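You operate a simulated robot arm through the tools that you are given. There is no shell and no other tool. Be economical: measure what you need, move in short steps, check, and stop when the job is done.

You run a simulated robot arm. Do the job below in one go: nothing can be reset, and whatever is moved stays where it is left.

Task
Turn the teal round knob to 30 N.

The check looks at the end state, three seconds after you hand in, the way a careful person would. Anything else that was tipped, shoved, dropped, spilled or broken makes it a failure.

Robot
A 6-joint arm with a two-finger parallel gripper on a trunk, on a base that drives. Base frame: it is fixed to the floor where the robot stands at the start and does not move with it; the origin is under the middle of the robot, x ahead of it, y to its left, z up. Units: cm, degrees, N and s.
With the tool pointing down near the work surface it reaches from about 32 to 70 cm from the robot's upright axis, wherever it stands. Its first joint turns from -166.0 to 166.0 degrees. Places, roughly: teal round knob [50, 10, 60]. Payload 4.1 kg.
The TCP is the grasp point between the finger pads, 2.3 cm short of the fingertips. In the tool frame z runs along the fingers and y along their closing line. Largest opening 9.4 cm; finger width 3.8, thickness 1; the body of the gripper, 5.4 by 9.6 cm, starts 3.9 cm behind the TCP.
Orientation is that of the tool frame in the base frame, as a unit quaternion [w, x, y, z]. With the fingers straight down and closing along the base's y, the tool's x points along the base's -x, its y along +y and its z along -z.

Tools
- The arm moves only by the tool play_rows. Its argument "rows" is a list of rows, each a list of 7 numbers: the shift along the base's x, y, z in cm, then the turn, a rotation vector about the base's x, y, z in degrees, then the finger opening in cm, from 0 to 9.4. In form: [[tx, ty, tz, wx, wy, wz, gripper], ...]. A call has 1 to 8 rows; each row is the pose to reach, as a shift and turn from the pose commanded when the call began. Each row takes 0.2 s and may step no farther than 5 cm and 8.6 degrees from the row before; otherwise, or with a gripper value out of range, the whole call is refused. Where a pose cannot be reached the arm comes as near as it can. A force on the tool above 40 N (or 10 N above the force at the start of the call, whichever is more), or a blocked arm, ends the call early, and 0.2 s more pass. The fingers move at their own pace (about 4.5 cm/s each) and stop on an object; they squeeze with about 43 N. The grip force told is the motor's: it shows also when the fingers shut on nothing. Time passes only in rows, and 0.2 s behind the last, so rows that repeat a pose let the fingers close. It gives the time, the measured TCP pose, the force on the tool (base axes), the opening and the grip force at its end, in the units of the frame above (readings bear some noise).
- Cameras (640 x 400 px; columns grow to the right, rows downward): "scene" is now at [2.18, 13.92, 131.85]; the picture's right is [-0.33, -0.94, 0.00], its down [-0.62, 0.22, -0.75] and it looks along [0.71, -0.25, -0.66] (base axes); focal length 281 px, centre (320, 200). "wrist" rides on the gripper at [8.6, 1.6, -7.5] in the tool frame; the picture's right is [-0.18, 0.98, 0.00], its down [-0.58, -0.11, -0.81] and it looks along [-0.79, -0.15, 0.59] (tool axes); focal length 243 px, centre (320, 200). There is no depth. A picture from a camera that has moved, and an enlarged one, comes with that camera's place and axes in the base frame and with its lens.
- get_image(camera): a new picture of that camera. No time passes.
- slide_trunk(by): slides the trunk up (or, below 0, down) by that many cm; the arm and the scene camera ride with it, the base frame stays. It gives what a move gives, with no picture.
- drive_base(legs): drives the robot by 1 to 6 legs, each [ahead, turn to the left] in cm and degrees, along the robot's own axes; the way and the turn of a leg run together, so that a leg with both is an arc; at most 150 cm and 180 degrees a leg. The arm and the cameras ride along, it lands a little off, and it stops where it bumps. It gives what a move gives.
- turn_head(pan, tilt): turns the head with the scene camera to pan (to the left, within 155 degrees either way) and tilt (down, from -29 to 69), counted from straight ahead of the robot. It gives what a move gives.
- inspect(camera, box): a new picture of the part [left, top, right, bottom] of that camera's present view, enlarged. No time passes.
- job_done(): hands the job in; it is judged then, once.

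Go step by step. Nothing tells you exact positions but the pictures and the camera data: compare them with the known pose of the tool, close in by small moves and look again before you grip or let go. The budget is 120 turns and 78 pictures, counting those below and the enlarged ones. Unless the task says otherwise, let go and move clear before handing in, and close with one line.

The tools are called after "Emit:" as name(argument=value, ...) on one line, values as JSON. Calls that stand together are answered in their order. play_rows: Moves the arm, as the interface text tells. Its arguments: {"type":"object","properties":{"rows":{"type":"array","items":{"type":"array","items":{"type":"number"}}}},"required":["rows"]} The other tools are called the same way: slide_trunk (by) slides the trunk up or down; drive_base (legs) drives the base; turn_head (pan, tilt) turns the head that bears the scene camera; get_image (camera) takes a picture; inspect (camera, box) takes an enlarged picture of a part of a camera's view; job_done () hands the job in.

At the start:

```text
time_s: 0.0
tool_pos: [47.77, 13.91, 91.14]
tool_rot: [0.04, 0.0, 0.999, 0.014]
wrist_force: [-0.3, -0.9, 0.0]
grip_width: 9.4
grip_force: 0.0
trunk travel left (down, up): [-27.5, 31.5]
robot x, y, heading: [-0.35, 0.15, -0.2]
head pan, tilt: [-19.3, 41.2]
```

scene: 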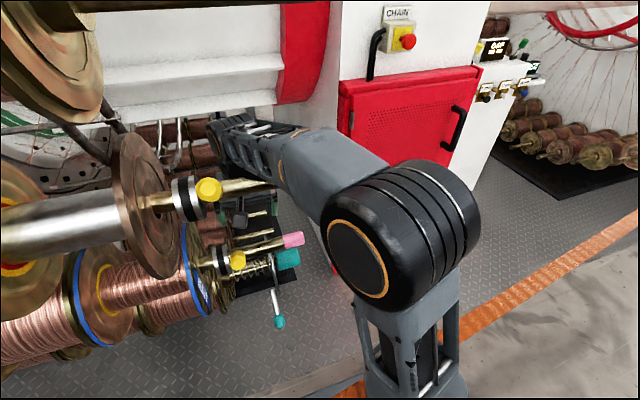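
wrist: 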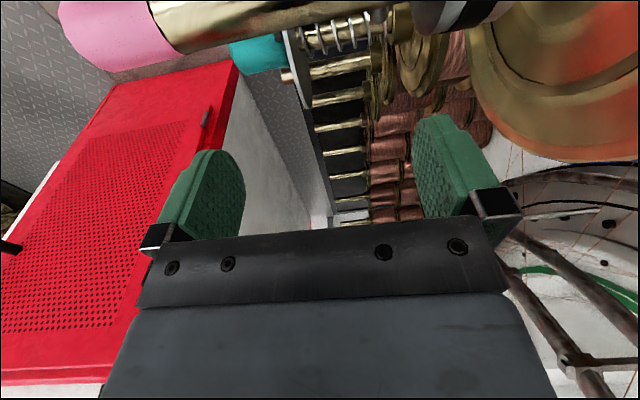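

The view shows a machine with pink and teal parts near the given place, around pixel (285, 260) in the scene picture. I'll enlarge that area to find the knob and its scale.

Emit:
inspect(camera="scene", box=[190, 200, 350, 340])

Emit:
inspect(camera="wrist", box=[50, 0, 410, 200])

```text
2.86 times, centred on (270, 270) of scene
camera zoom: at [2.18, 13.92, 131.85], right [-0.33, -0.94, 0.0], down [-0.62, 0.22, -0.75], along [0.71, -0.25, -0.66], focal length 803 px, centre (463, 0)
```

zoom: 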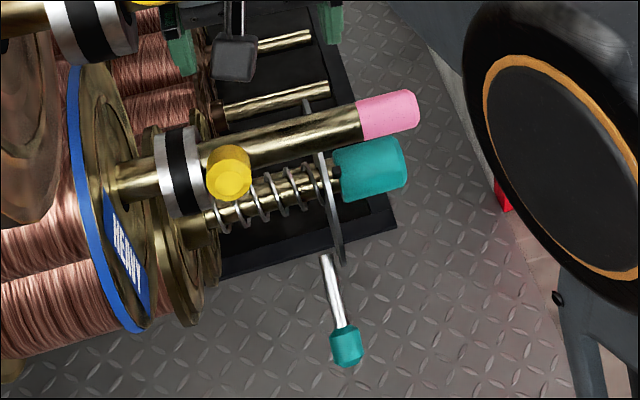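

```text
1.78 times, centred on (230, 100) of wrist
camera zoom: at [38.57, 15.5, 97.79], right [0.18, 0.98, 0.04], down [0.51, -0.13, 0.85], along [0.84, -0.13, -0.53], focal length 431 px, centre (480, 378)
```

zoom: 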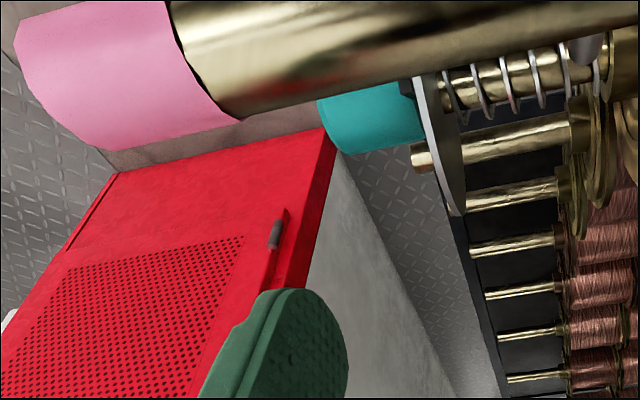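

The teal cylinder triangulates to about [55, 5.5, 62.6], at the end of a spring-loaded spindle with its axis roughly along y. I need to find its scale, so I'll zoom in further.

Emit:
inspect(camera="scene", box=[230, 225, 310, 275])

Emit:
inspect(camera="scene", box=[160, 160, 320, 260])

Emit:
inspect(camera="scene", box=[440, 0, 600, 100])

```text
8.00 times, centred on (270, 250) of scene
camera zoom: at [2.18, 13.92, 131.85], right [-0.33, -0.94, 0.0], down [-0.62, 0.22, -0.75], along [0.71, -0.25, -0.66], focal length 2248 px, centre (720, -200)
```

zoom: 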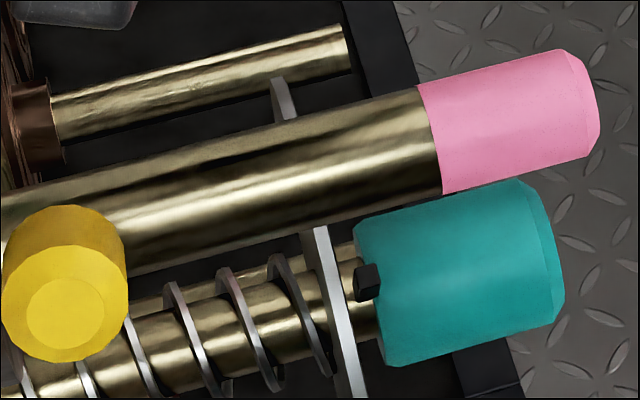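

```text
4.00 times, centred on (240, 210) of scene
camera zoom: at [2.18, 13.92, 131.85], right [-0.33, -0.94, 0.0], down [-0.62, 0.22, -0.75], along [0.71, -0.25, -0.66], focal length 1124 px, centre (640, 160)
```

zoom: 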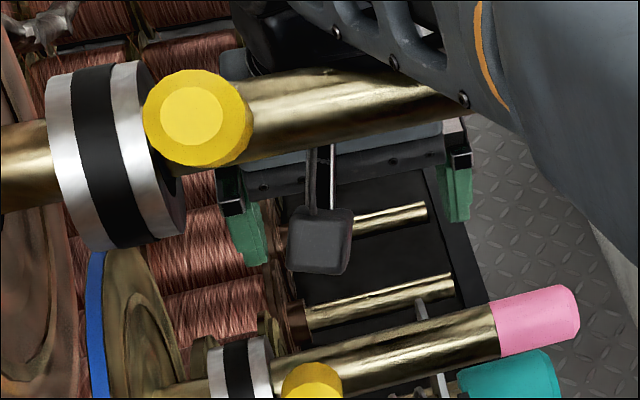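

```text
4.00 times, centred on (520, 50) of scene
camera zoom: at [2.18, 13.92, 131.85], right [-0.33, -0.94, 0.0], down [-0.62, 0.22, -0.75], along [0.71, -0.25, -0.66], focal length 1124 px, centre (-480, 800)
```

zoom: 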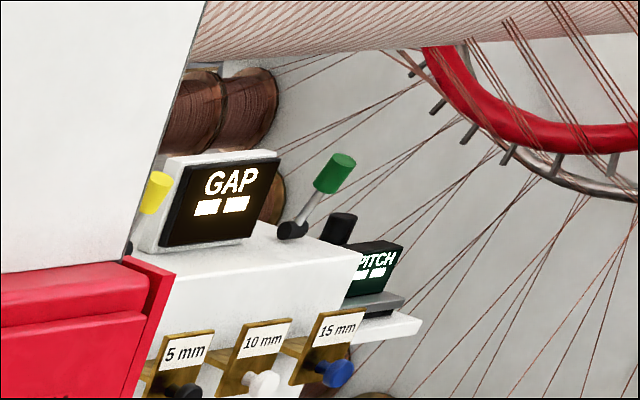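

I see two shafts: a lower one with a pink end, and an upper one that passes between the scene camera and the gripper. I need to know how far away the upper one is before moving the arm, so I'll raise the trunk slightly to get parallax.

Emit:
slide_trunk(by=2)

Emit:
inspect(camera="scene", box=[160, 160, 320, 260])

```text
time_s: 0.7
tool_pos: [47.71, 13.97, 92.91]
tool_rot: [0.04, -0.001, 0.999, 0.013]
wrist_force: [-0.3, 0.2, -0.2]
grip_width: 9.4
grip_force: 0.1
trunk travel left (down, up): [-29.5, 29.5]
robot x, y, heading: [0.0, -0.06, 0.1]
head pan, tilt: [-19.3, 41.2]
```

```text
4.00 times, centred on (240, 210) of scene
camera zoom: at [2.04, 13.95, 133.56], right [-0.33, -0.94, 0.0], down [-0.62, 0.22, -0.75], along [0.71, -0.25, -0.66], focal length 1124 px, centre (640, 160)
```

zoom: 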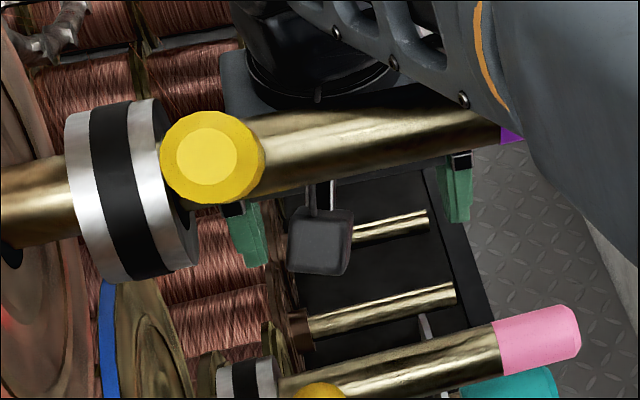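

The upper shaft is at about x=32, z=109 and its end is near y=8. The pink-ended shaft is at about [42.7, ≥6, 84], so sliding the tool to −y at this height stays clear of both.

Emit:
play_rows(rows=[[0, -5, 0, 0, 0, 0, 9.4], [0, -10, 0, 0, 0, 0, 9.4], [0, -15, 0, 0, 0, 0, 9.4], [0, -20, 0, 0, 0, 0, 9.4], [0, -25, 0, 0, 0, 0, 9.4], [0, -30, 0, 0, 0, 0, 9.4], [0, -35, 0, 0, 0, 0, 9.4]])

Emit:
get_image(camera="scene")

Emit:
get_image(camera="wrist")

```text
time_s: 2.3
tool_pos: [47.6, -20.96, 93.09]
tool_rot: [0.041, -0.001, 0.999, 0.014]
wrist_force: [-0.4, -0.3, 0.5]
grip_width: 9.39
grip_force: 0.0
trunk travel left (down, up): [-29.5, 29.5]
robot x, y, heading: [0.35, -0.01, -0.0]
head pan, tilt: [-19.3, 41.2]
```

```text
69 pictures are left
camera scene: at [2.05, 13.96, 133.64], right [-0.33, -0.94, 0.0], down [-0.62, 0.22, -0.75], along [0.71, -0.25, -0.66], focal length 281 px, centre (320, 200)
```

scene: 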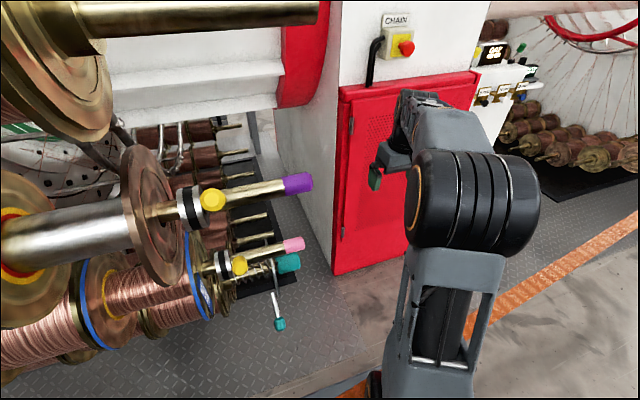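

```text
68 pictures are left
camera wrist: at [38.32, -19.37, 99.69], right [0.18, 0.98, 0.04], down [0.51, -0.13, 0.85], along [0.84, -0.13, -0.53], focal length 243 px, centre (320, 200)
```

wrist: 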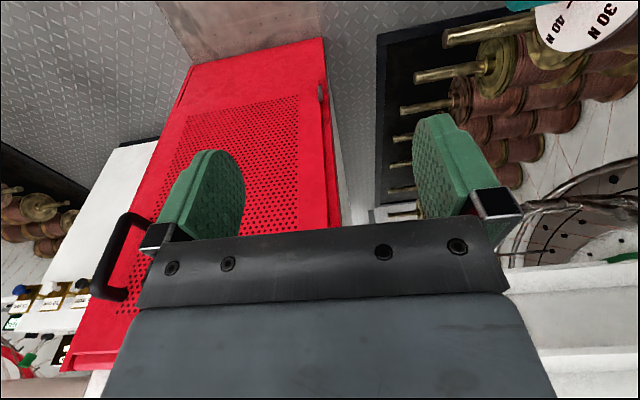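

The dial plate faces −y, and I can see "30 N" and "40 N" on it. I'll turn the tool to point toward +y in stages, which also points the wrist camera at the dial.

Emit:
play_rows(rows=[[0, -1, 0, 8.5, 0, 0, 9.4], [0, -2, 0, 17, 0, 0, 9.4], [0, -3, 0, 25.5, 0, 0, 9.4], [0, -4, 0, 34, 0, 0, 9.4], [0, -5, 0, 42.5, 0, 0, 9.4], [0, -5, 0, 51, 0, 0, 9.4]])

Emit:
get_image(camera="wrist")

```text
time_s: 3.7
tool_pos: [47.69, -25.93, 92.98]
tool_rot: [0.037, 0.018, 0.896, 0.443]
wrist_force: [-0.5, 1.2, -0.8]
grip_width: 9.38
grip_force: 0.0
trunk travel left (down, up): [-29.5, 29.5]
robot x, y, heading: [0.02, -0.07, 0.3]
head pan, tilt: [-19.3, 41.2]
```

```text
67 pictures are left
camera wrist: at [38.44, -30.26, 98.2], right [0.18, 0.58, 0.79], down [0.51, -0.74, 0.43], along [0.84, 0.33, -0.44], focal length 243 px, centre (320, 200)
```

wrist: 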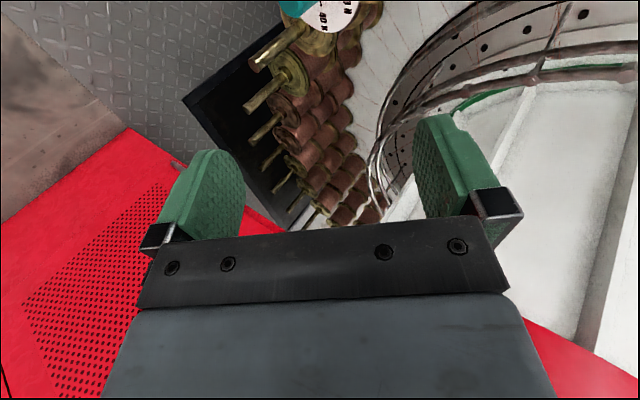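

Part of the dial is visible at the top edge. I'll finish the turn to about 90° and lower the tool.

Emit:
play_rows(rows=[[0, -1, -4, 8, 0, 0, 9.4], [0, -1, -8, 16, 0, 0, 9.4], [0, -1, -12, 24, 0, 0, 9.4], [0, -1, -16, 32, 0, 0, 9.4], [0, -1, -19, 39, 0, 0, 9.4]])

Emit:
get_image(camera="wrist")

Emit:
get_image(camera="scene")

```text
time_s: 4.9
tool_pos: [46.45, -21.54, 72.55]
tool_rot: [0.036, 0.037, 0.703, 0.709]
wrist_force: [-0.7, -0.4, 0.1]
grip_width: 9.41
grip_force: 0.1
out of reach, approached as far as the arm can: row 3, 4, 5
trunk travel left (down, up): [-29.5, 29.5]
robot x, y, heading: [0.41, 0.21, -0.0]
head pan, tilt: [-19.3, 41.2]
```

```text
66 pictures are left
camera wrist: at [37.12, -28.0, 73.93], right [0.18, -0.03, 0.98], down [0.5, -0.86, -0.12], along [0.85, 0.51, -0.14], focal length 243 px, centre (320, 200)
```

wrist: 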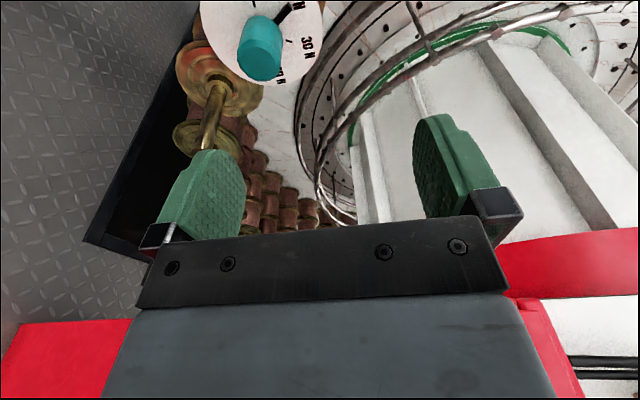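

```text
65 pictures are left
camera scene: at [2.04, 13.93, 133.65], right [-0.33, -0.94, 0.0], down [-0.62, 0.22, -0.75], along [0.71, -0.25, -0.66], focal length 281 px, centre (320, 200)
```

scene: 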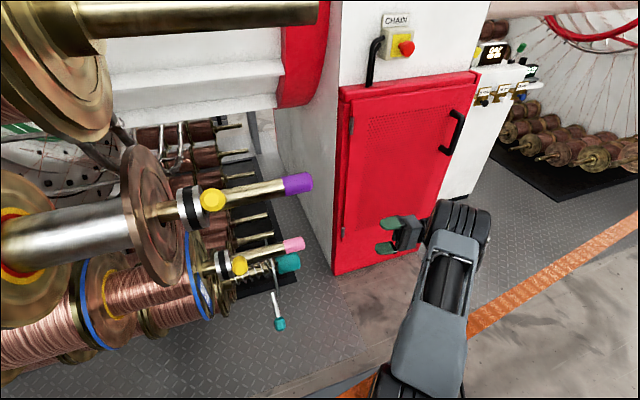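

The arm is at its limit here, because the base stands too far left for a tool that points to +y. I'll move the base about 45 cm to the right, but check the floor there first.

Emit:
turn_head(pan=-75, tilt=41)

Emit:
get_image(camera="scene")

```text
time_s: 6.1
tool_pos: [46.58, -21.66, 72.59]
tool_rot: [0.035, 0.037, 0.704, 0.709]
wrist_force: [0.0, 0.0, 0.2]
grip_width: 9.4
grip_force: 0.0
trunk travel left (down, up): [-29.5, 29.5]
robot x, y, heading: [0.06, 0.1, -0.0]
head pan, tilt: [-75.0, 41.0]
```

```text
64 pictures are left
camera scene: at [-3.7, 8.56, 133.67], right [-0.97, -0.26, 0.0], down [-0.17, 0.63, -0.75], along [0.2, -0.73, -0.66], focal length 281 px, centre (320, 200)
```

scene: 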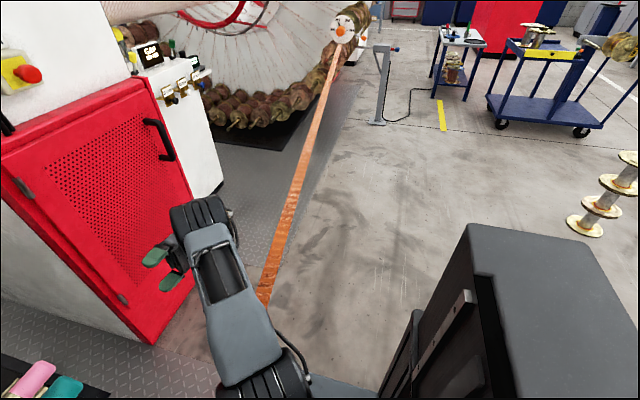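

The floor to the right is clear. I'll drive right about 46 cm and face forward again.

Emit:
drive_base(legs=[[0, -78], [46, 0], [0, 78]])

Emit:
turn_head(pan=25, tilt=41)

Emit:
get_image(camera="scene")

```text
time_s: 15.6
tool_pos: [55.11, -66.85, 72.54]
tool_rot: [0.041, 0.041, 0.703, 0.708]
wrist_force: [-0.4, 0.7, 0.2]
grip_width: 9.37
grip_force: 0.1
trunk travel left (down, up): [-29.5, 29.5]
robot x, y, heading: [8.55, -44.67, -0.6]
head pan, tilt: [-75.0, 41.0]
```

```text
time_s: 17.4
tool_pos: [55.02, -66.82, 72.41]
tool_rot: [0.04, 0.041, 0.704, 0.708]
wrist_force: [-0.7, 0.5, 0.4]
grip_width: 9.42
grip_force: 0.1
trunk travel left (down, up): [-29.5, 29.5]
robot x, y, heading: [8.69, -44.62, -0.7]
head pan, tilt: [25.0, 41.0]
```

```text
63 pictures are left
camera scene: at [10.91, -24.36, 133.67], right [0.41, -0.91, 0.0], down [-0.6, -0.27, -0.75], along [0.69, 0.31, -0.66], focal length 281 px, centre (320, 200)
```

scene: 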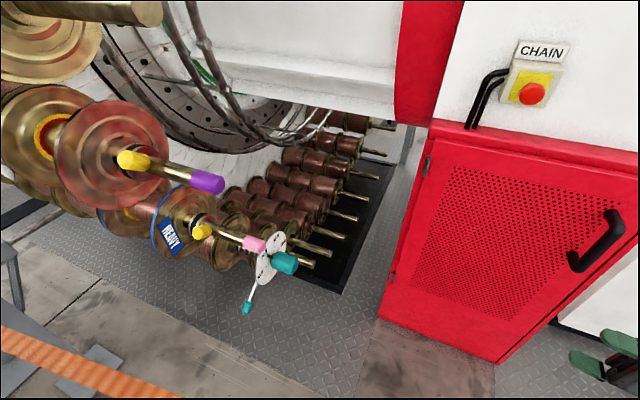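

From here I can see the dial, the knob and the lever with the small teal grip. I'll zoom in on the dial.

Emit:
inspect(camera="scene", box=[225, 220, 321, 320])

Emit:
inspect(camera="scene", box=[248, 232, 304, 292])

```text
4.00 times, centred on (273, 270) of scene
camera zoom: at [10.91, -24.36, 133.67], right [0.41, -0.91, 0.0], down [-0.6, -0.27, -0.75], along [0.69, 0.31, -0.66], focal length 1124 px, centre (508, -80)
```

zoom: 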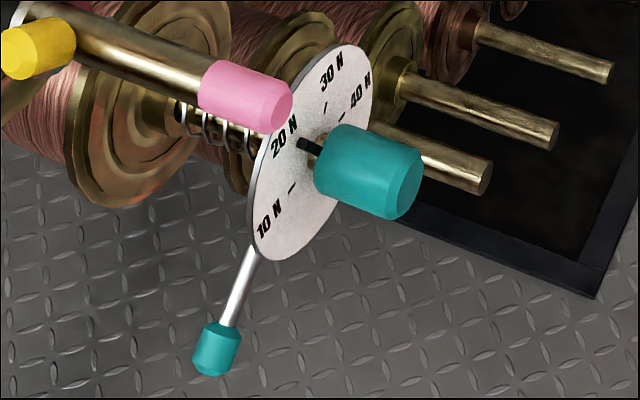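

```text
6.67 times, centred on (276, 262) of scene
camera zoom: at [10.91, -24.36, 133.67], right [0.41, -0.91, 0.0], down [-0.6, -0.27, -0.75], along [0.69, 0.31, -0.66], focal length 1873 px, centre (613, -213)
```

zoom: 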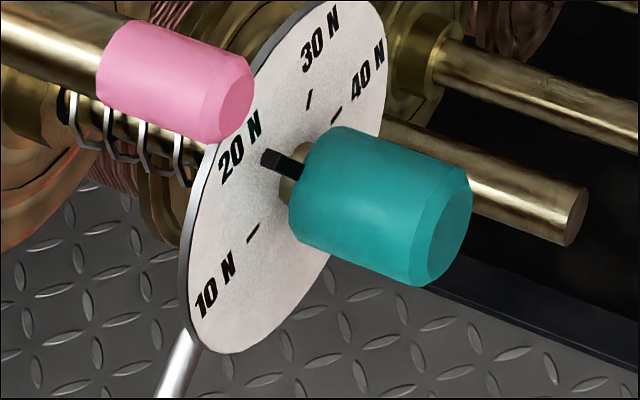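

The dial marks are evenly spaced, seen from the front: 10 N at 180°, 20 N at 120°, 30 N at 60° and 40 N at 0°. The pointer is at 20 N, so I need about +60° about +y. The knob axis is near x=54.3, z=62.6, with its front face at about y=3.5. I'll bring the tool nearer along +y and straighten it.

Emit:
play_rows(rows=[[0, 5, 0, 0, 0, 1, 9.4], [0, 10, 0, 0, 0, 2, 9.4], [0, 15, -1, 0, 0, 3, 9.4], [0, 19.5, -3, 0, 0, 4, 9.4], [0, 24, -5, 0, 0, 5, 9.4], [0, 28.5, -7, 0, 0, 6, 9.4], [0, 33, -9, 0, 0, 6.6, 9.4], [-0.7, 37.8, -9.8, 0, 0, 6.6, 9.4]])

Emit:
get_image(camera="wrist")

Emit:
get_image(camera="scene")

```text
refused: row 3 steps farther than a row can; nothing moved
```

```text
60 pictures are left
camera wrist: at [45.62, -73.14, 73.96], right [0.18, -0.03, 0.98], down [0.48, -0.87, -0.11], along [0.86, 0.5, -0.15], focal length 243 px, centre (320, 200)
```

wrist: 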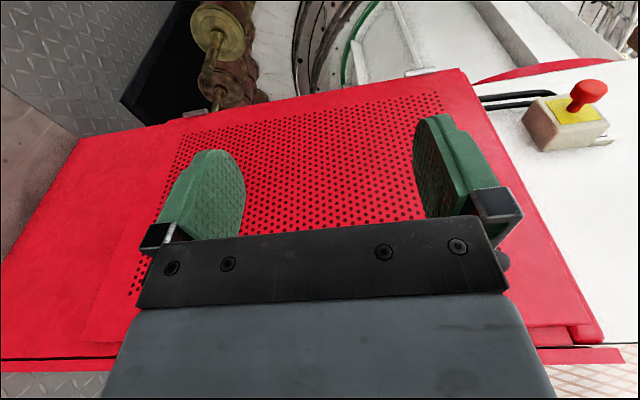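

```text
59 pictures are left
camera scene: at [10.91, -24.36, 133.67], right [0.41, -0.91, 0.0], down [-0.6, -0.27, -0.75], along [0.69, 0.31, -0.66], focal length 281 px, centre (320, 200)
```

scene: 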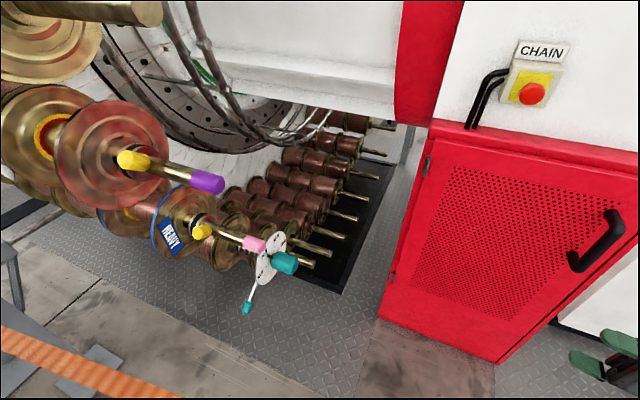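

One row was slightly too long, so nothing moved. I'll use shorter steps.

Emit:
play_rows(rows=[[0, 4.8, 0, 0, 0, 1, 9.4], [0, 9.6, 0, 0, 0, 2, 9.4], [0, 14.3, -1, 0, 0, 3, 9.4], [0, 18.7, -3, 0, 0, 4, 9.4], [0, 23, -5, 0, 0, 5, 9.4], [0, 27.3, -7, 0, 0, 6, 9.4], [0, 31.5, -9, 0, 0, 6.6, 9.4], [-0.7, 36, -9.8, 0, 0, 6.6, 9.4]])

Emit:
get_image(camera="wrist")

```text
time_s: 19.2
tool_pos: [54.3, -30.75, 62.56]
tool_rot: [0.0, 0.0, 0.705, 0.709]
wrist_force: [0.8, 0.0, -0.4]
grip_width: 9.37
grip_force: 0.2
trunk travel left (down, up): [-29.5, 29.5]
robot x, y, heading: [8.97, -44.11, -0.8]
head pan, tilt: [25.0, 41.0]
```

```text
58 pictures are left
camera wrist: at [45.58, -38.13, 64.09], right [0.18, -0.01, 0.98], down [0.58, -0.81, -0.11], along [0.79, 0.59, -0.15], focal length 243 px, centre (320, 200)
```

wrist: 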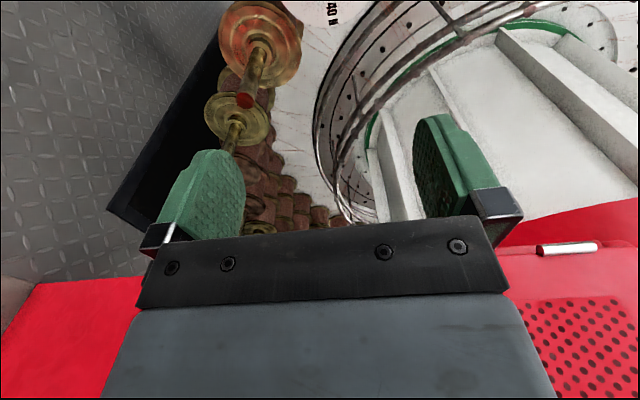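

The tool is on the expected axis line and straight. I'll move to about y=−9, still short of the knob, and check alignment.

Emit:
play_rows(rows=[[0, 4.8, 0, 0, 0, 0, 9.4], [0, 9.6, 0, 0, 0, 0, 9.4], [0, 14.4, 0, 0, 0, 0, 9.4], [0, 18.5, 0, 0, 0, 0, 9.4], [0, 22, 0, 0, 0, 0, 9.4]])

Emit:
get_image(camera="wrist")

Emit:
get_image(camera="scene")

```text
time_s: 20.4
tool_pos: [54.35, -8.84, 62.54]
tool_rot: [0.0, 0.0, 0.705, 0.709]
wrist_force: [0.2, -0.7, 0.1]
grip_width: 9.38
grip_force: 0.0
trunk travel left (down, up): [-29.5, 29.5]
robot x, y, heading: [8.92, -44.28, -0.8]
head pan, tilt: [25.0, 41.0]
```

```text
57 pictures are left
camera wrist: at [45.75, -16.14, 64.09], right [0.19, -0.01, 0.98], down [0.58, -0.81, -0.12], along [0.79, 0.59, -0.15], focal length 243 px, centre (320, 200)
```

wrist: 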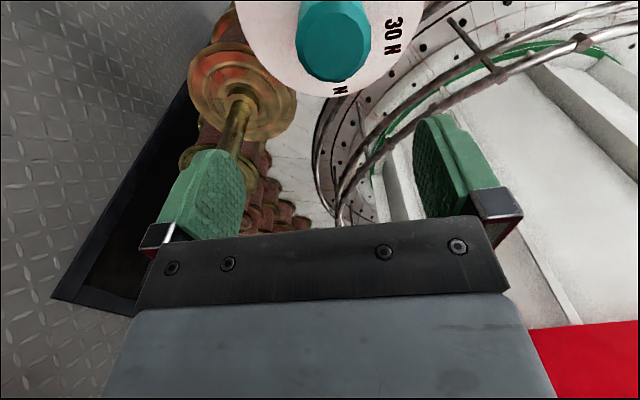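

```text
56 pictures are left
camera scene: at [10.91, -24.36, 133.67], right [0.41, -0.91, 0.0], down [-0.6, -0.27, -0.75], along [0.69, 0.31, -0.66], focal length 281 px, centre (320, 200)
```

scene: 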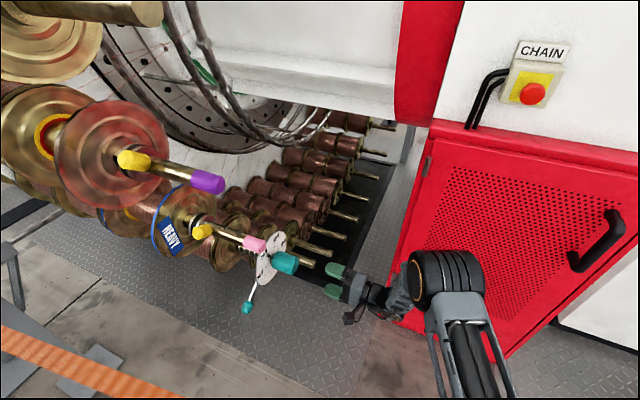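

The knob is near the tool's line but looks slightly higher than the TCP. I'll zoom in from both cameras to refine this.

Emit:
inspect(camera="wrist", box=[220, 0, 420, 125])

Emit:
inspect(camera="scene", box=[240, 225, 368, 315])

```text
3.20 times, centred on (320, 62) of wrist
camera zoom: at [45.75, -16.14, 64.09], right [0.19, -0.01, 0.98], down [0.58, -0.81, -0.12], along [0.79, 0.59, -0.15], focal length 776 px, centre (320, 640)
```

zoom: 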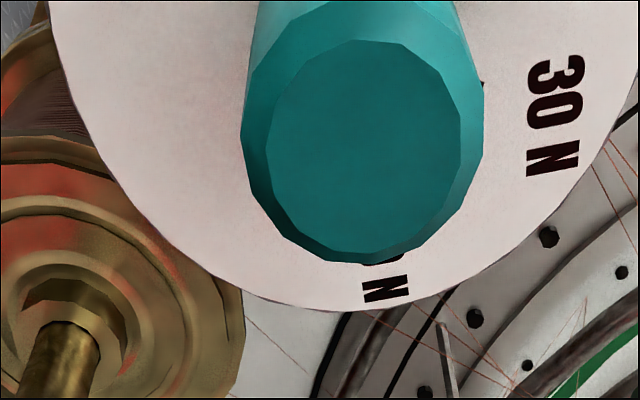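

```text
4.44 times, centred on (304, 270) of scene
camera zoom: at [10.91, -24.36, 133.67], right [0.41, -0.91, 0.0], down [-0.6, -0.27, -0.75], along [0.69, 0.31, -0.66], focal length 1249 px, centre (391, -111)
```

zoom: 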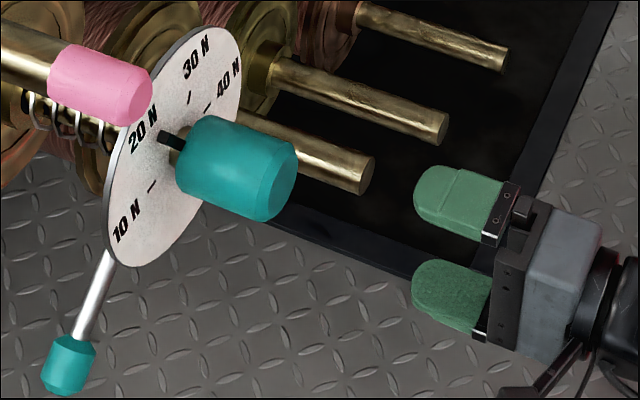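

The knob's front centre triangulates to [53.6, 3.6, 63.8], about 5.6 cm in diameter, with the dial at y≈10.7. I'll correct by (−0.75, +1.25), then advance until the TCP is at y≈6.

Emit:
play_rows(rows=[[-0.75, 0, 1.25, 0, 0, 0, 9.4], [-0.75, 4, 1.25, 0, 0, 0, 9.4], [-0.75, 7, 1.25, 0, 0, 0, 9.4]])

Emit:
get_image(camera="wrist")

Emit:
inspect(camera="scene", box=[240, 225, 368, 315])

```text
time_s: 21.2
tool_pos: [53.82, -1.83, 63.78]
tool_rot: [-0.001, 0.0, 0.704, 0.71]
wrist_force: [-0.4, -0.4, 0.9]
grip_width: 9.41
grip_force: 0.0
trunk travel left (down, up): [-29.5, 29.5]
robot x, y, heading: [8.96, -44.54, -0.8]
head pan, tilt: [25.0, 41.0]
```

```text
53 pictures are left
camera wrist: at [45.22, -9.16, 65.25], right [0.19, -0.01, 0.98], down [0.58, -0.81, -0.11], along [0.79, 0.59, -0.15], focal length 243 px, centre (320, 200)
```

wrist: 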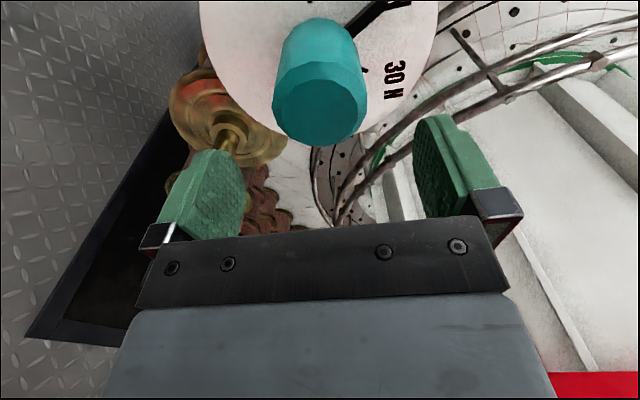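

```text
4.44 times, centred on (304, 270) of scene
camera zoom: at [10.91, -24.35, 133.67], right [0.41, -0.91, 0.0], down [-0.6, -0.27, -0.75], along [0.69, 0.31, -0.66], focal length 1249 px, centre (391, -111)
```

zoom: 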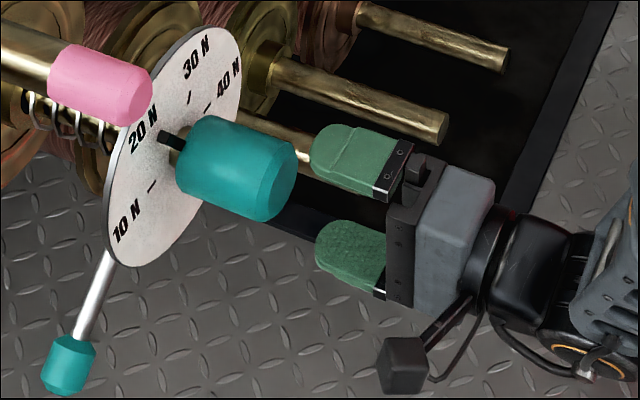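

The fingers straddle the knob well and the pointer reads 20 N. I'll advance until the TCP is at y≈6, still open.

Emit:
play_rows(rows=[[-0.3, 2.5, 0, 0, 0, 0, 9.4], [-0.3, 5, 0, 0, 0, 0, 9.4], [-0.3, 7.6, 0, 0, 0, 0, 9.4]])

Emit:
get_image(camera="wrist")

Emit:
inspect(camera="scene", box=[240, 225, 368, 315])

```text
time_s: 22.0
tool_pos: [53.58, 5.76, 63.78]
tool_rot: [-0.001, 0.001, 0.705, 0.709]
wrist_force: [0.2, 0.1, 1.3]
grip_width: 9.38
grip_force: 0.1
trunk travel left (down, up): [-29.5, 29.5]
robot x, y, heading: [8.63, -44.42, -0.7]
head pan, tilt: [25.0, 41.0]
```

```text
51 pictures are left
camera wrist: at [44.89, -1.62, 65.28], right [0.19, -0.01, 0.98], down [0.58, -0.81, -0.11], along [0.79, 0.59, -0.15], focal length 243 px, centre (320, 200)
```

wrist: 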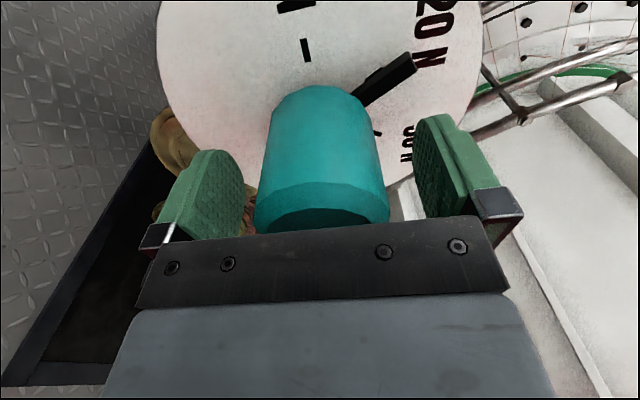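

```text
4.44 times, centred on (304, 270) of scene
camera zoom: at [10.91, -24.35, 133.67], right [0.41, -0.91, 0.0], down [-0.6, -0.27, -0.75], along [0.69, 0.31, -0.66], focal length 1249 px, centre (391, -111)
```

zoom: 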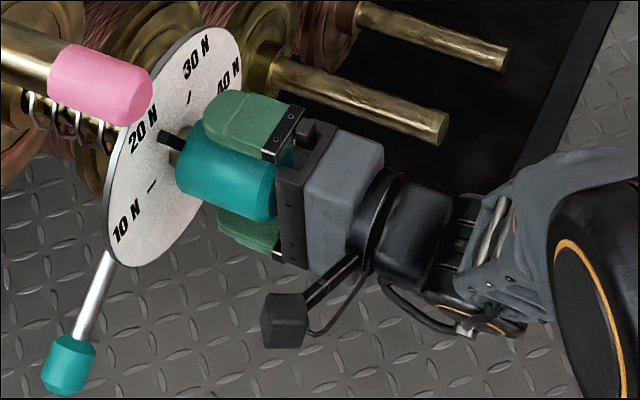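

The fingers surround the knob with small, similar gaps and the tips stay clear of the pointer. I'll close gradually and watch the forces.

Emit:
play_rows(rows=[[0, 0, 0, 0, 0, 0, 7.5], [0, 0, 0, 0, 0, 0, 6.6], [0, 0, 0, 0, 0, 0, 6.2]])

Emit:
get_image(camera="wrist")

```text
time_s: 22.8
tool_pos: [53.55, 5.67, 63.84]
tool_rot: [0.0, 0.0, 0.706, 0.708]
wrist_force: [-0.3, 0.5, 0.5]
grip_width: 6.19
grip_force: 0.1
trunk travel left (down, up): [-29.5, 29.5]
robot x, y, heading: [8.5, -44.69, -0.8]
head pan, tilt: [25.0, 41.0]
```

```text
49 pictures are left
camera wrist: at [44.89, -1.65, 65.26], right [0.19, -0.01, 0.98], down [0.58, -0.81, -0.11], along [0.79, 0.59, -0.15], focal length 243 px, centre (320, 200)
```

wrist: 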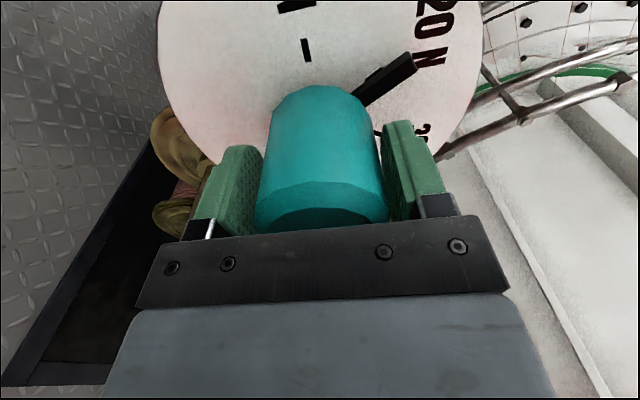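

The knob is well centred between the pads. I'll grip it now.

Emit:
play_rows(rows=[[0, 0, 0, 0, 0, 0, 5.5], [0, 0, 0, 0, 0, 0, 5], [0, 0, 0, 0, 0, 0, 5]])

```text
time_s: 23.6
tool_pos: [53.59, 5.72, 63.85]
tool_rot: [0.0, 0.0, 0.705, 0.709]
wrist_force: [2.2, 0.5, 6.3]
grip_width: 5.6
grip_force: 44.6
trunk travel left (down, up): [-29.5, 29.5]
robot x, y, heading: [8.53, -44.48, -0.9]
head pan, tilt: [25.0, 41.0]
```

I have a firm grip at 5.6 cm. I'll turn +24° about y as a first step.

Emit:
play_rows(rows=[[0, 0, 0, 0, 6, 0, 5], [0, 0, 0, 0, 12, 0, 5], [0, 0, 0, 0, 18, 0, 5], [0, 0, 0, 0, 24, 0, 5], [0, 0, 0, 0, 24, 0, 5]])

Emit:
get_image(camera="wrist")

Emit:
inspect(camera="scene", box=[240, 225, 368, 315])

```text
time_s: 24.8
tool_pos: [53.47, 5.8, 63.85]
tool_rot: [-0.147, 0.149, 0.69, 0.693]
wrist_force: [1.3, -6.8, 3.7]
grip_width: 5.56
grip_force: 45.1
trunk travel left (down, up): [-29.5, 29.5]
robot x, y, heading: [8.95, -44.55, -0.9]
head pan, tilt: [25.0, 41.0]
```

```text
48 pictures are left
camera wrist: at [46.12, -1.63, 68.76], right [0.57, -0.01, 0.82], down [0.48, -0.81, -0.34], along [0.66, 0.59, -0.46], focal length 243 px, centre (320, 200)
```

wrist: 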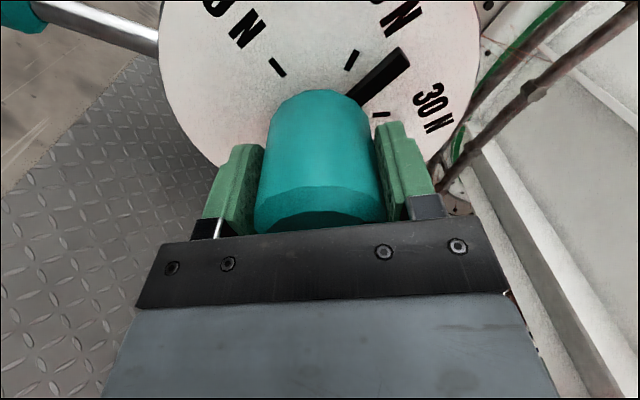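

```text
4.44 times, centred on (304, 270) of scene
camera zoom: at [10.89, -24.38, 133.67], right [0.41, -0.91, 0.0], down [-0.6, -0.27, -0.75], along [0.69, 0.31, -0.66], focal length 1249 px, centre (391, -111)
```

zoom: 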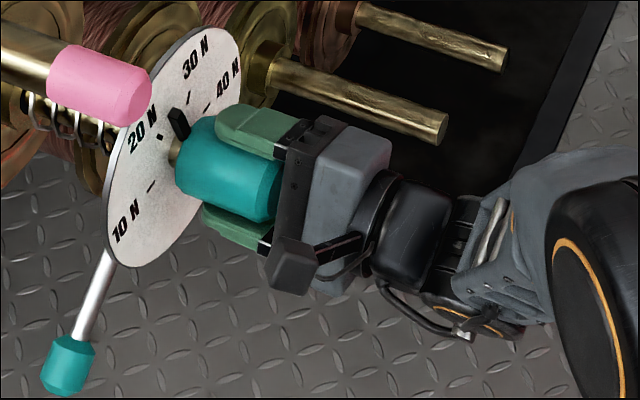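

The knob turns with the gripper and the pointer has left 20 N toward 30 N. I'll turn another 34°.

Emit:
play_rows(rows=[[0, 0, 0, 0, 7, 0, 5], [0, 0, 0, 0, 14, 0, 5], [0, 0, 0, 0, 21, 0, 5], [0, 0, 0, 0, 28, 0, 5], [0, 0, 0, 0, 34, 0, 5], [0, 0, 0, 0, 34, 0, 5]])

Emit:
get_image(camera="wrist")

Emit:
inspect(camera="scene", box=[248, 220, 312, 265])

```text
time_s: 26.2
tool_pos: [53.39, 5.78, 63.85]
tool_rot: [-0.342, 0.345, 0.616, 0.62]
wrist_force: [3.2, -9.9, -0.1]
grip_width: 5.55
grip_force: 45.1
trunk travel left (down, up): [-29.5, 29.5]
robot x, y, heading: [8.83, -44.6, -0.8]
head pan, tilt: [25.0, 41.0]
```

```text
46 pictures are left
camera wrist: at [50.16, -1.62, 71.99], right [0.93, -0.01, 0.36], down [0.21, -0.81, -0.55], along [0.29, 0.59, -0.75], focal length 243 px, centre (320, 200)
```

wrist: 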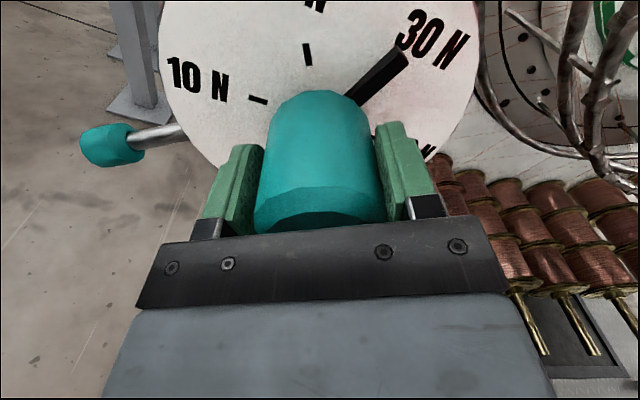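

```text
8.89 times, centred on (280, 242) of scene
camera zoom: at [10.94, -24.39, 133.67], right [0.41, -0.91, 0.0], down [-0.6, -0.27, -0.75], along [0.69, 0.31, -0.66], focal length 2498 px, centre (676, -178)
```

zoom: 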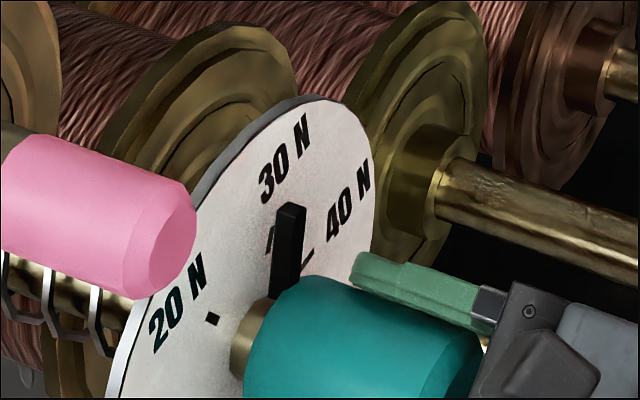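

The pointer is close to 30 N, and it may have lagged the gripper slightly. I'll look closer to measure what remains.

Emit:
inspect(camera="wrist", box=[240, 0, 480, 150])

```text
2.67 times, centred on (360, 75) of wrist
camera zoom: at [50.16, -1.62, 71.99], right [0.93, -0.01, 0.36], down [0.21, -0.81, -0.55], along [0.29, 0.59, -0.75], focal length 647 px, centre (213, 533)
```

zoom: 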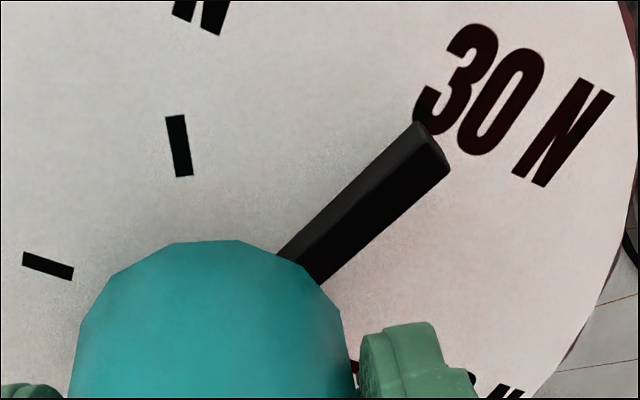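

Measured through the camera geometry, the pointer is at about 69°, against 60° for 30 N. The knob lagged the gripper by about 8°, so I'll turn another 9° and measure again.

Emit:
play_rows(rows=[[0, 0, 0, 0, 4.5, 0, 5], [0, 0, 0, 0, 9, 0, 5], [0, 0, 0, 0, 9, 0, 5]])

Emit:
inspect(camera="wrist", box=[240, 0, 480, 150])

Emit:
inspect(camera="scene", box=[248, 220, 312, 265])

```text
time_s: 27.0
tool_pos: [53.32, 5.71, 63.81]
tool_rot: [-0.39, 0.392, 0.587, 0.591]
wrist_force: [8.4, -6.7, 1.8]
grip_width: 5.56
grip_force: 44.7
trunk travel left (down, up): [-29.5, 29.5]
robot x, y, heading: [9.04, -44.94, -1.0]
head pan, tilt: [25.0, 41.0]
```

```text
2.67 times, centred on (360, 75) of wrist
camera zoom: at [51.48, -1.63, 72.38], right [0.98, -0.01, 0.21], down [0.12, -0.81, -0.58], along [0.17, 0.59, -0.79], focal length 647 px, centre (213, 533)
```

zoom: 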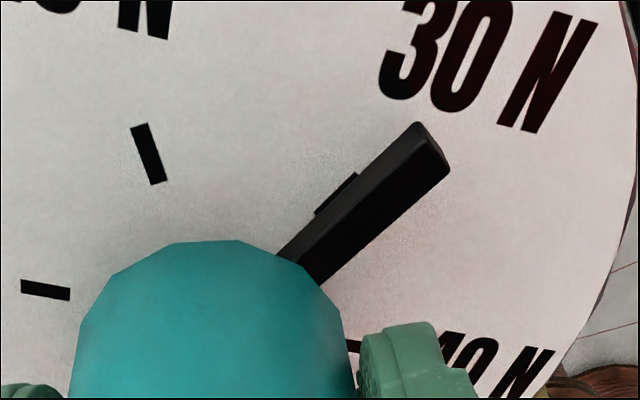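

```text
8.89 times, centred on (280, 242) of scene
camera zoom: at [10.97, -24.39, 133.67], right [0.41, -0.91, 0.0], down [-0.6, -0.27, -0.75], along [0.69, 0.31, -0.66], focal length 2498 px, centre (676, -178)
```

zoom: 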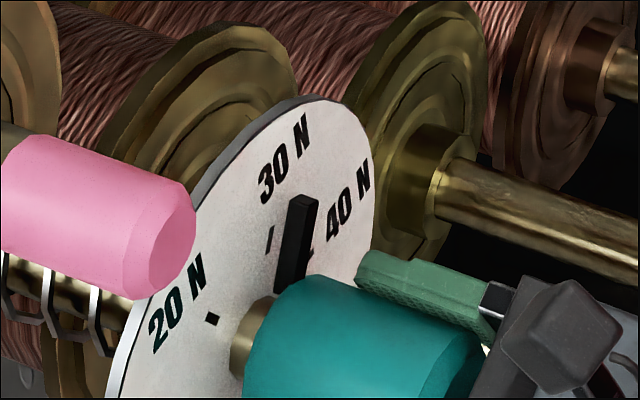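

The pointer now measures about 59–60°, right over the 30 N tick. I'll release slowly and check that it stays.

Emit:
play_rows(rows=[[0, 0, 0, 0, 0, 0, 5.8], [0, 0, 0, 0, 0, 0, 6.6], [0, 0, 0, 0, 0, 0, 9.4], [0, 0, 0, 0, 0, 0, 9.4], [0, 0, 0, 0, 0, 0, 9.4]])

Emit:
inspect(camera="wrist", box=[240, 0, 480, 150])

```text
time_s: 28.2
tool_pos: [53.25, 5.88, 63.79]
tool_rot: [-0.39, 0.391, 0.588, 0.591]
wrist_force: [-0.1, -0.1, 0.2]
grip_width: 9.39
grip_force: 0.1
trunk travel left (down, up): [-29.5, 29.5]
robot x, y, heading: [8.69, -44.44, -0.6]
head pan, tilt: [25.0, 41.0]
```

```text
2.67 times, centred on (360, 75) of wrist
camera zoom: at [51.39, -1.59, 72.35], right [0.98, -0.01, 0.21], down [0.12, -0.81, -0.58], along [0.18, 0.59, -0.79], focal length 647 px, centre (213, 533)
```

zoom: 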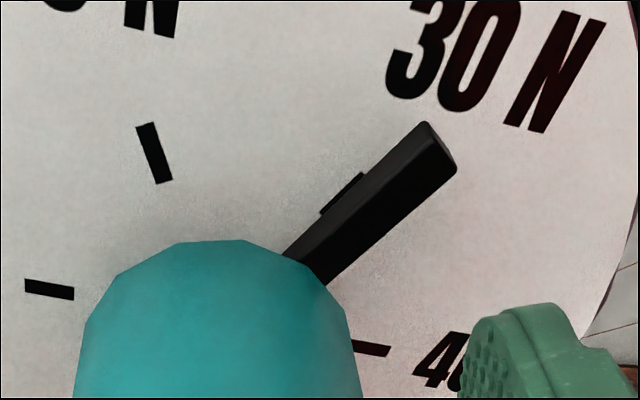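

The pointer stayed after release. I'll back straight out along −y and take a more frontal look.

Emit:
play_rows(rows=[[0, -3, 0, 0, 0, 0, 9.4], [0, -7, 0, 0, 0, 0, 9.4], [0, -11.5, 0, 0, 0, 0, 9.4], [0, -16, 0, 0, 0, 0, 9.4]])

Emit:
get_image(camera="wrist")

Emit:
inspect(camera="scene", box=[240, 220, 320, 280])

```text
time_s: 29.2
tool_pos: [53.36, -10.33, 63.94]
tool_rot: [-0.39, 0.392, 0.588, 0.591]
wrist_force: [-0.3, -0.5, -0.4]
grip_width: 9.4
grip_force: 0.2
trunk travel left (down, up): [-29.5, 29.5]
robot x, y, heading: [8.52, -44.51, -1.1]
head pan, tilt: [25.0, 41.0]
```

```text
40 pictures are left
camera wrist: at [51.41, -17.64, 72.43], right [0.98, -0.01, 0.21], down [0.12, -0.81, -0.58], along [0.18, 0.59, -0.79], focal length 243 px, centre (320, 200)
```

wrist: 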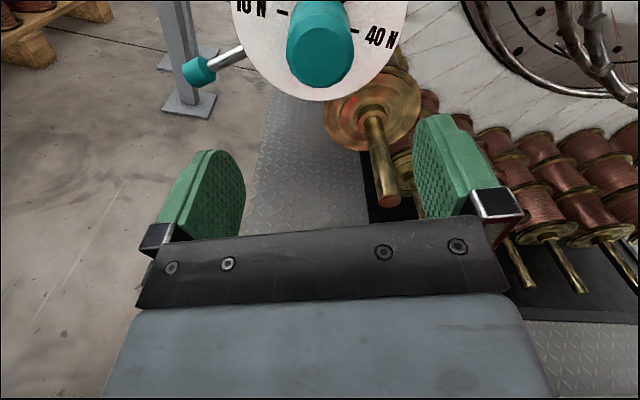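

```text
6.67 times, centred on (280, 250) of scene
camera zoom: at [10.9, -24.32, 133.66], right [0.41, -0.91, 0.0], down [-0.6, -0.27, -0.75], along [0.69, 0.31, -0.66], focal length 1873 px, centre (587, -133)
```

zoom: 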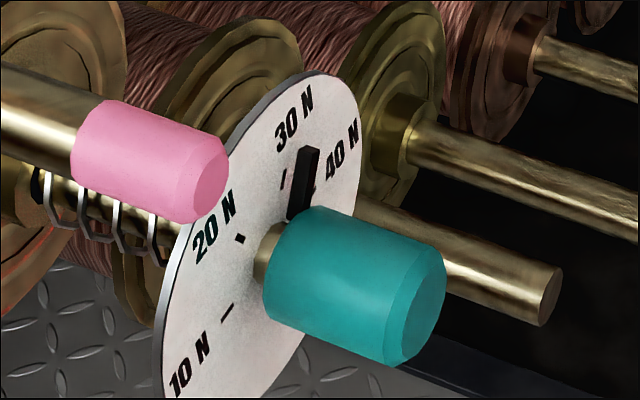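

The pointer reads 30 N within about 2° by my measure. For certainty I'll tilt the wrist camera for a frontal view of the dial, well clear of the machine.

Emit:
play_rows(rows=[[0, -3, 0, 8, 0, 0, 9.4], [0, -6, 0, 16, 0, 0, 9.4], [0, -9, 0, 24, 0, 0, 9.4], [0, -10, 0, 32, 0, 0, 9.4], [0, -10, 0, 40, 0, 0, 9.4]])

Emit:
get_image(camera="wrist")

```text
time_s: 30.4
tool_pos: [53.45, -19.14, 63.83]
tool_rot: [-0.471, 0.289, 0.431, 0.713]
wrist_force: [0.6, -0.1, 0.8]
grip_width: 9.4
grip_force: 0.1
out of reach, approached as far as the arm can: row 4, 5
trunk travel left (down, up): [-29.5, 29.5]
robot x, y, heading: [8.68, -44.63, -0.9]
head pan, tilt: [25.0, 41.0]
```

```text
38 pictures are left
camera wrist: at [51.63, -29.77, 67.92], right [0.98, -0.1, 0.19], down [0.12, -0.45, -0.89], along [0.18, 0.89, -0.43], focal length 243 px, centre (320, 200)
```

wrist: 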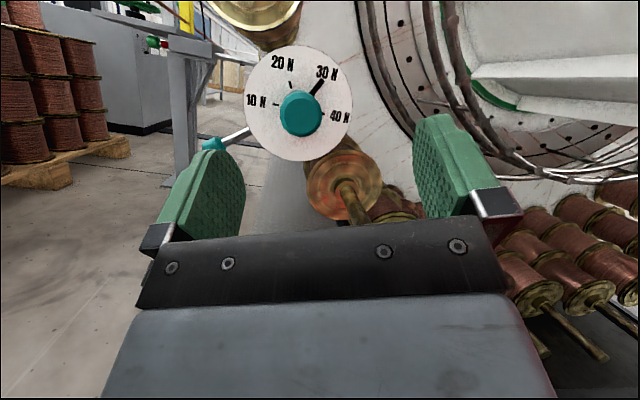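

Emit:
inspect(camera="wrist", box=[236, 35, 364, 115])

```text
5.00 times, centred on (300, 75) of wrist
camera zoom: at [51.63, -29.77, 67.92], right [0.98, -0.1, 0.19], down [0.12, -0.45, -0.89], along [0.18, 0.89, -0.43], focal length 1213 px, centre (420, 825)
```

zoom: 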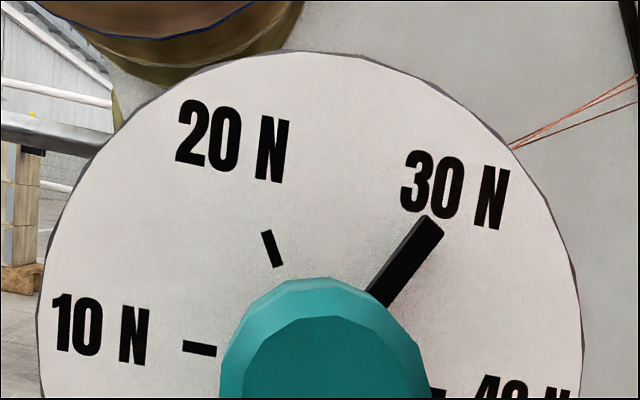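

In the frontal view the pointer covers the 30 N tick at about 60.8°, against 60° for the mark. The gripper is clear and nothing else moved, so I'll hand in.

Emit:
job_done()

```text
The job is handed in.
```

I turned the teal knob from 20 N to 30 N; in the last picture its pointer sits over the 30 N mark, within about 1°. The gripper has let go and is clear, and the pictures show nothing else disturbed.
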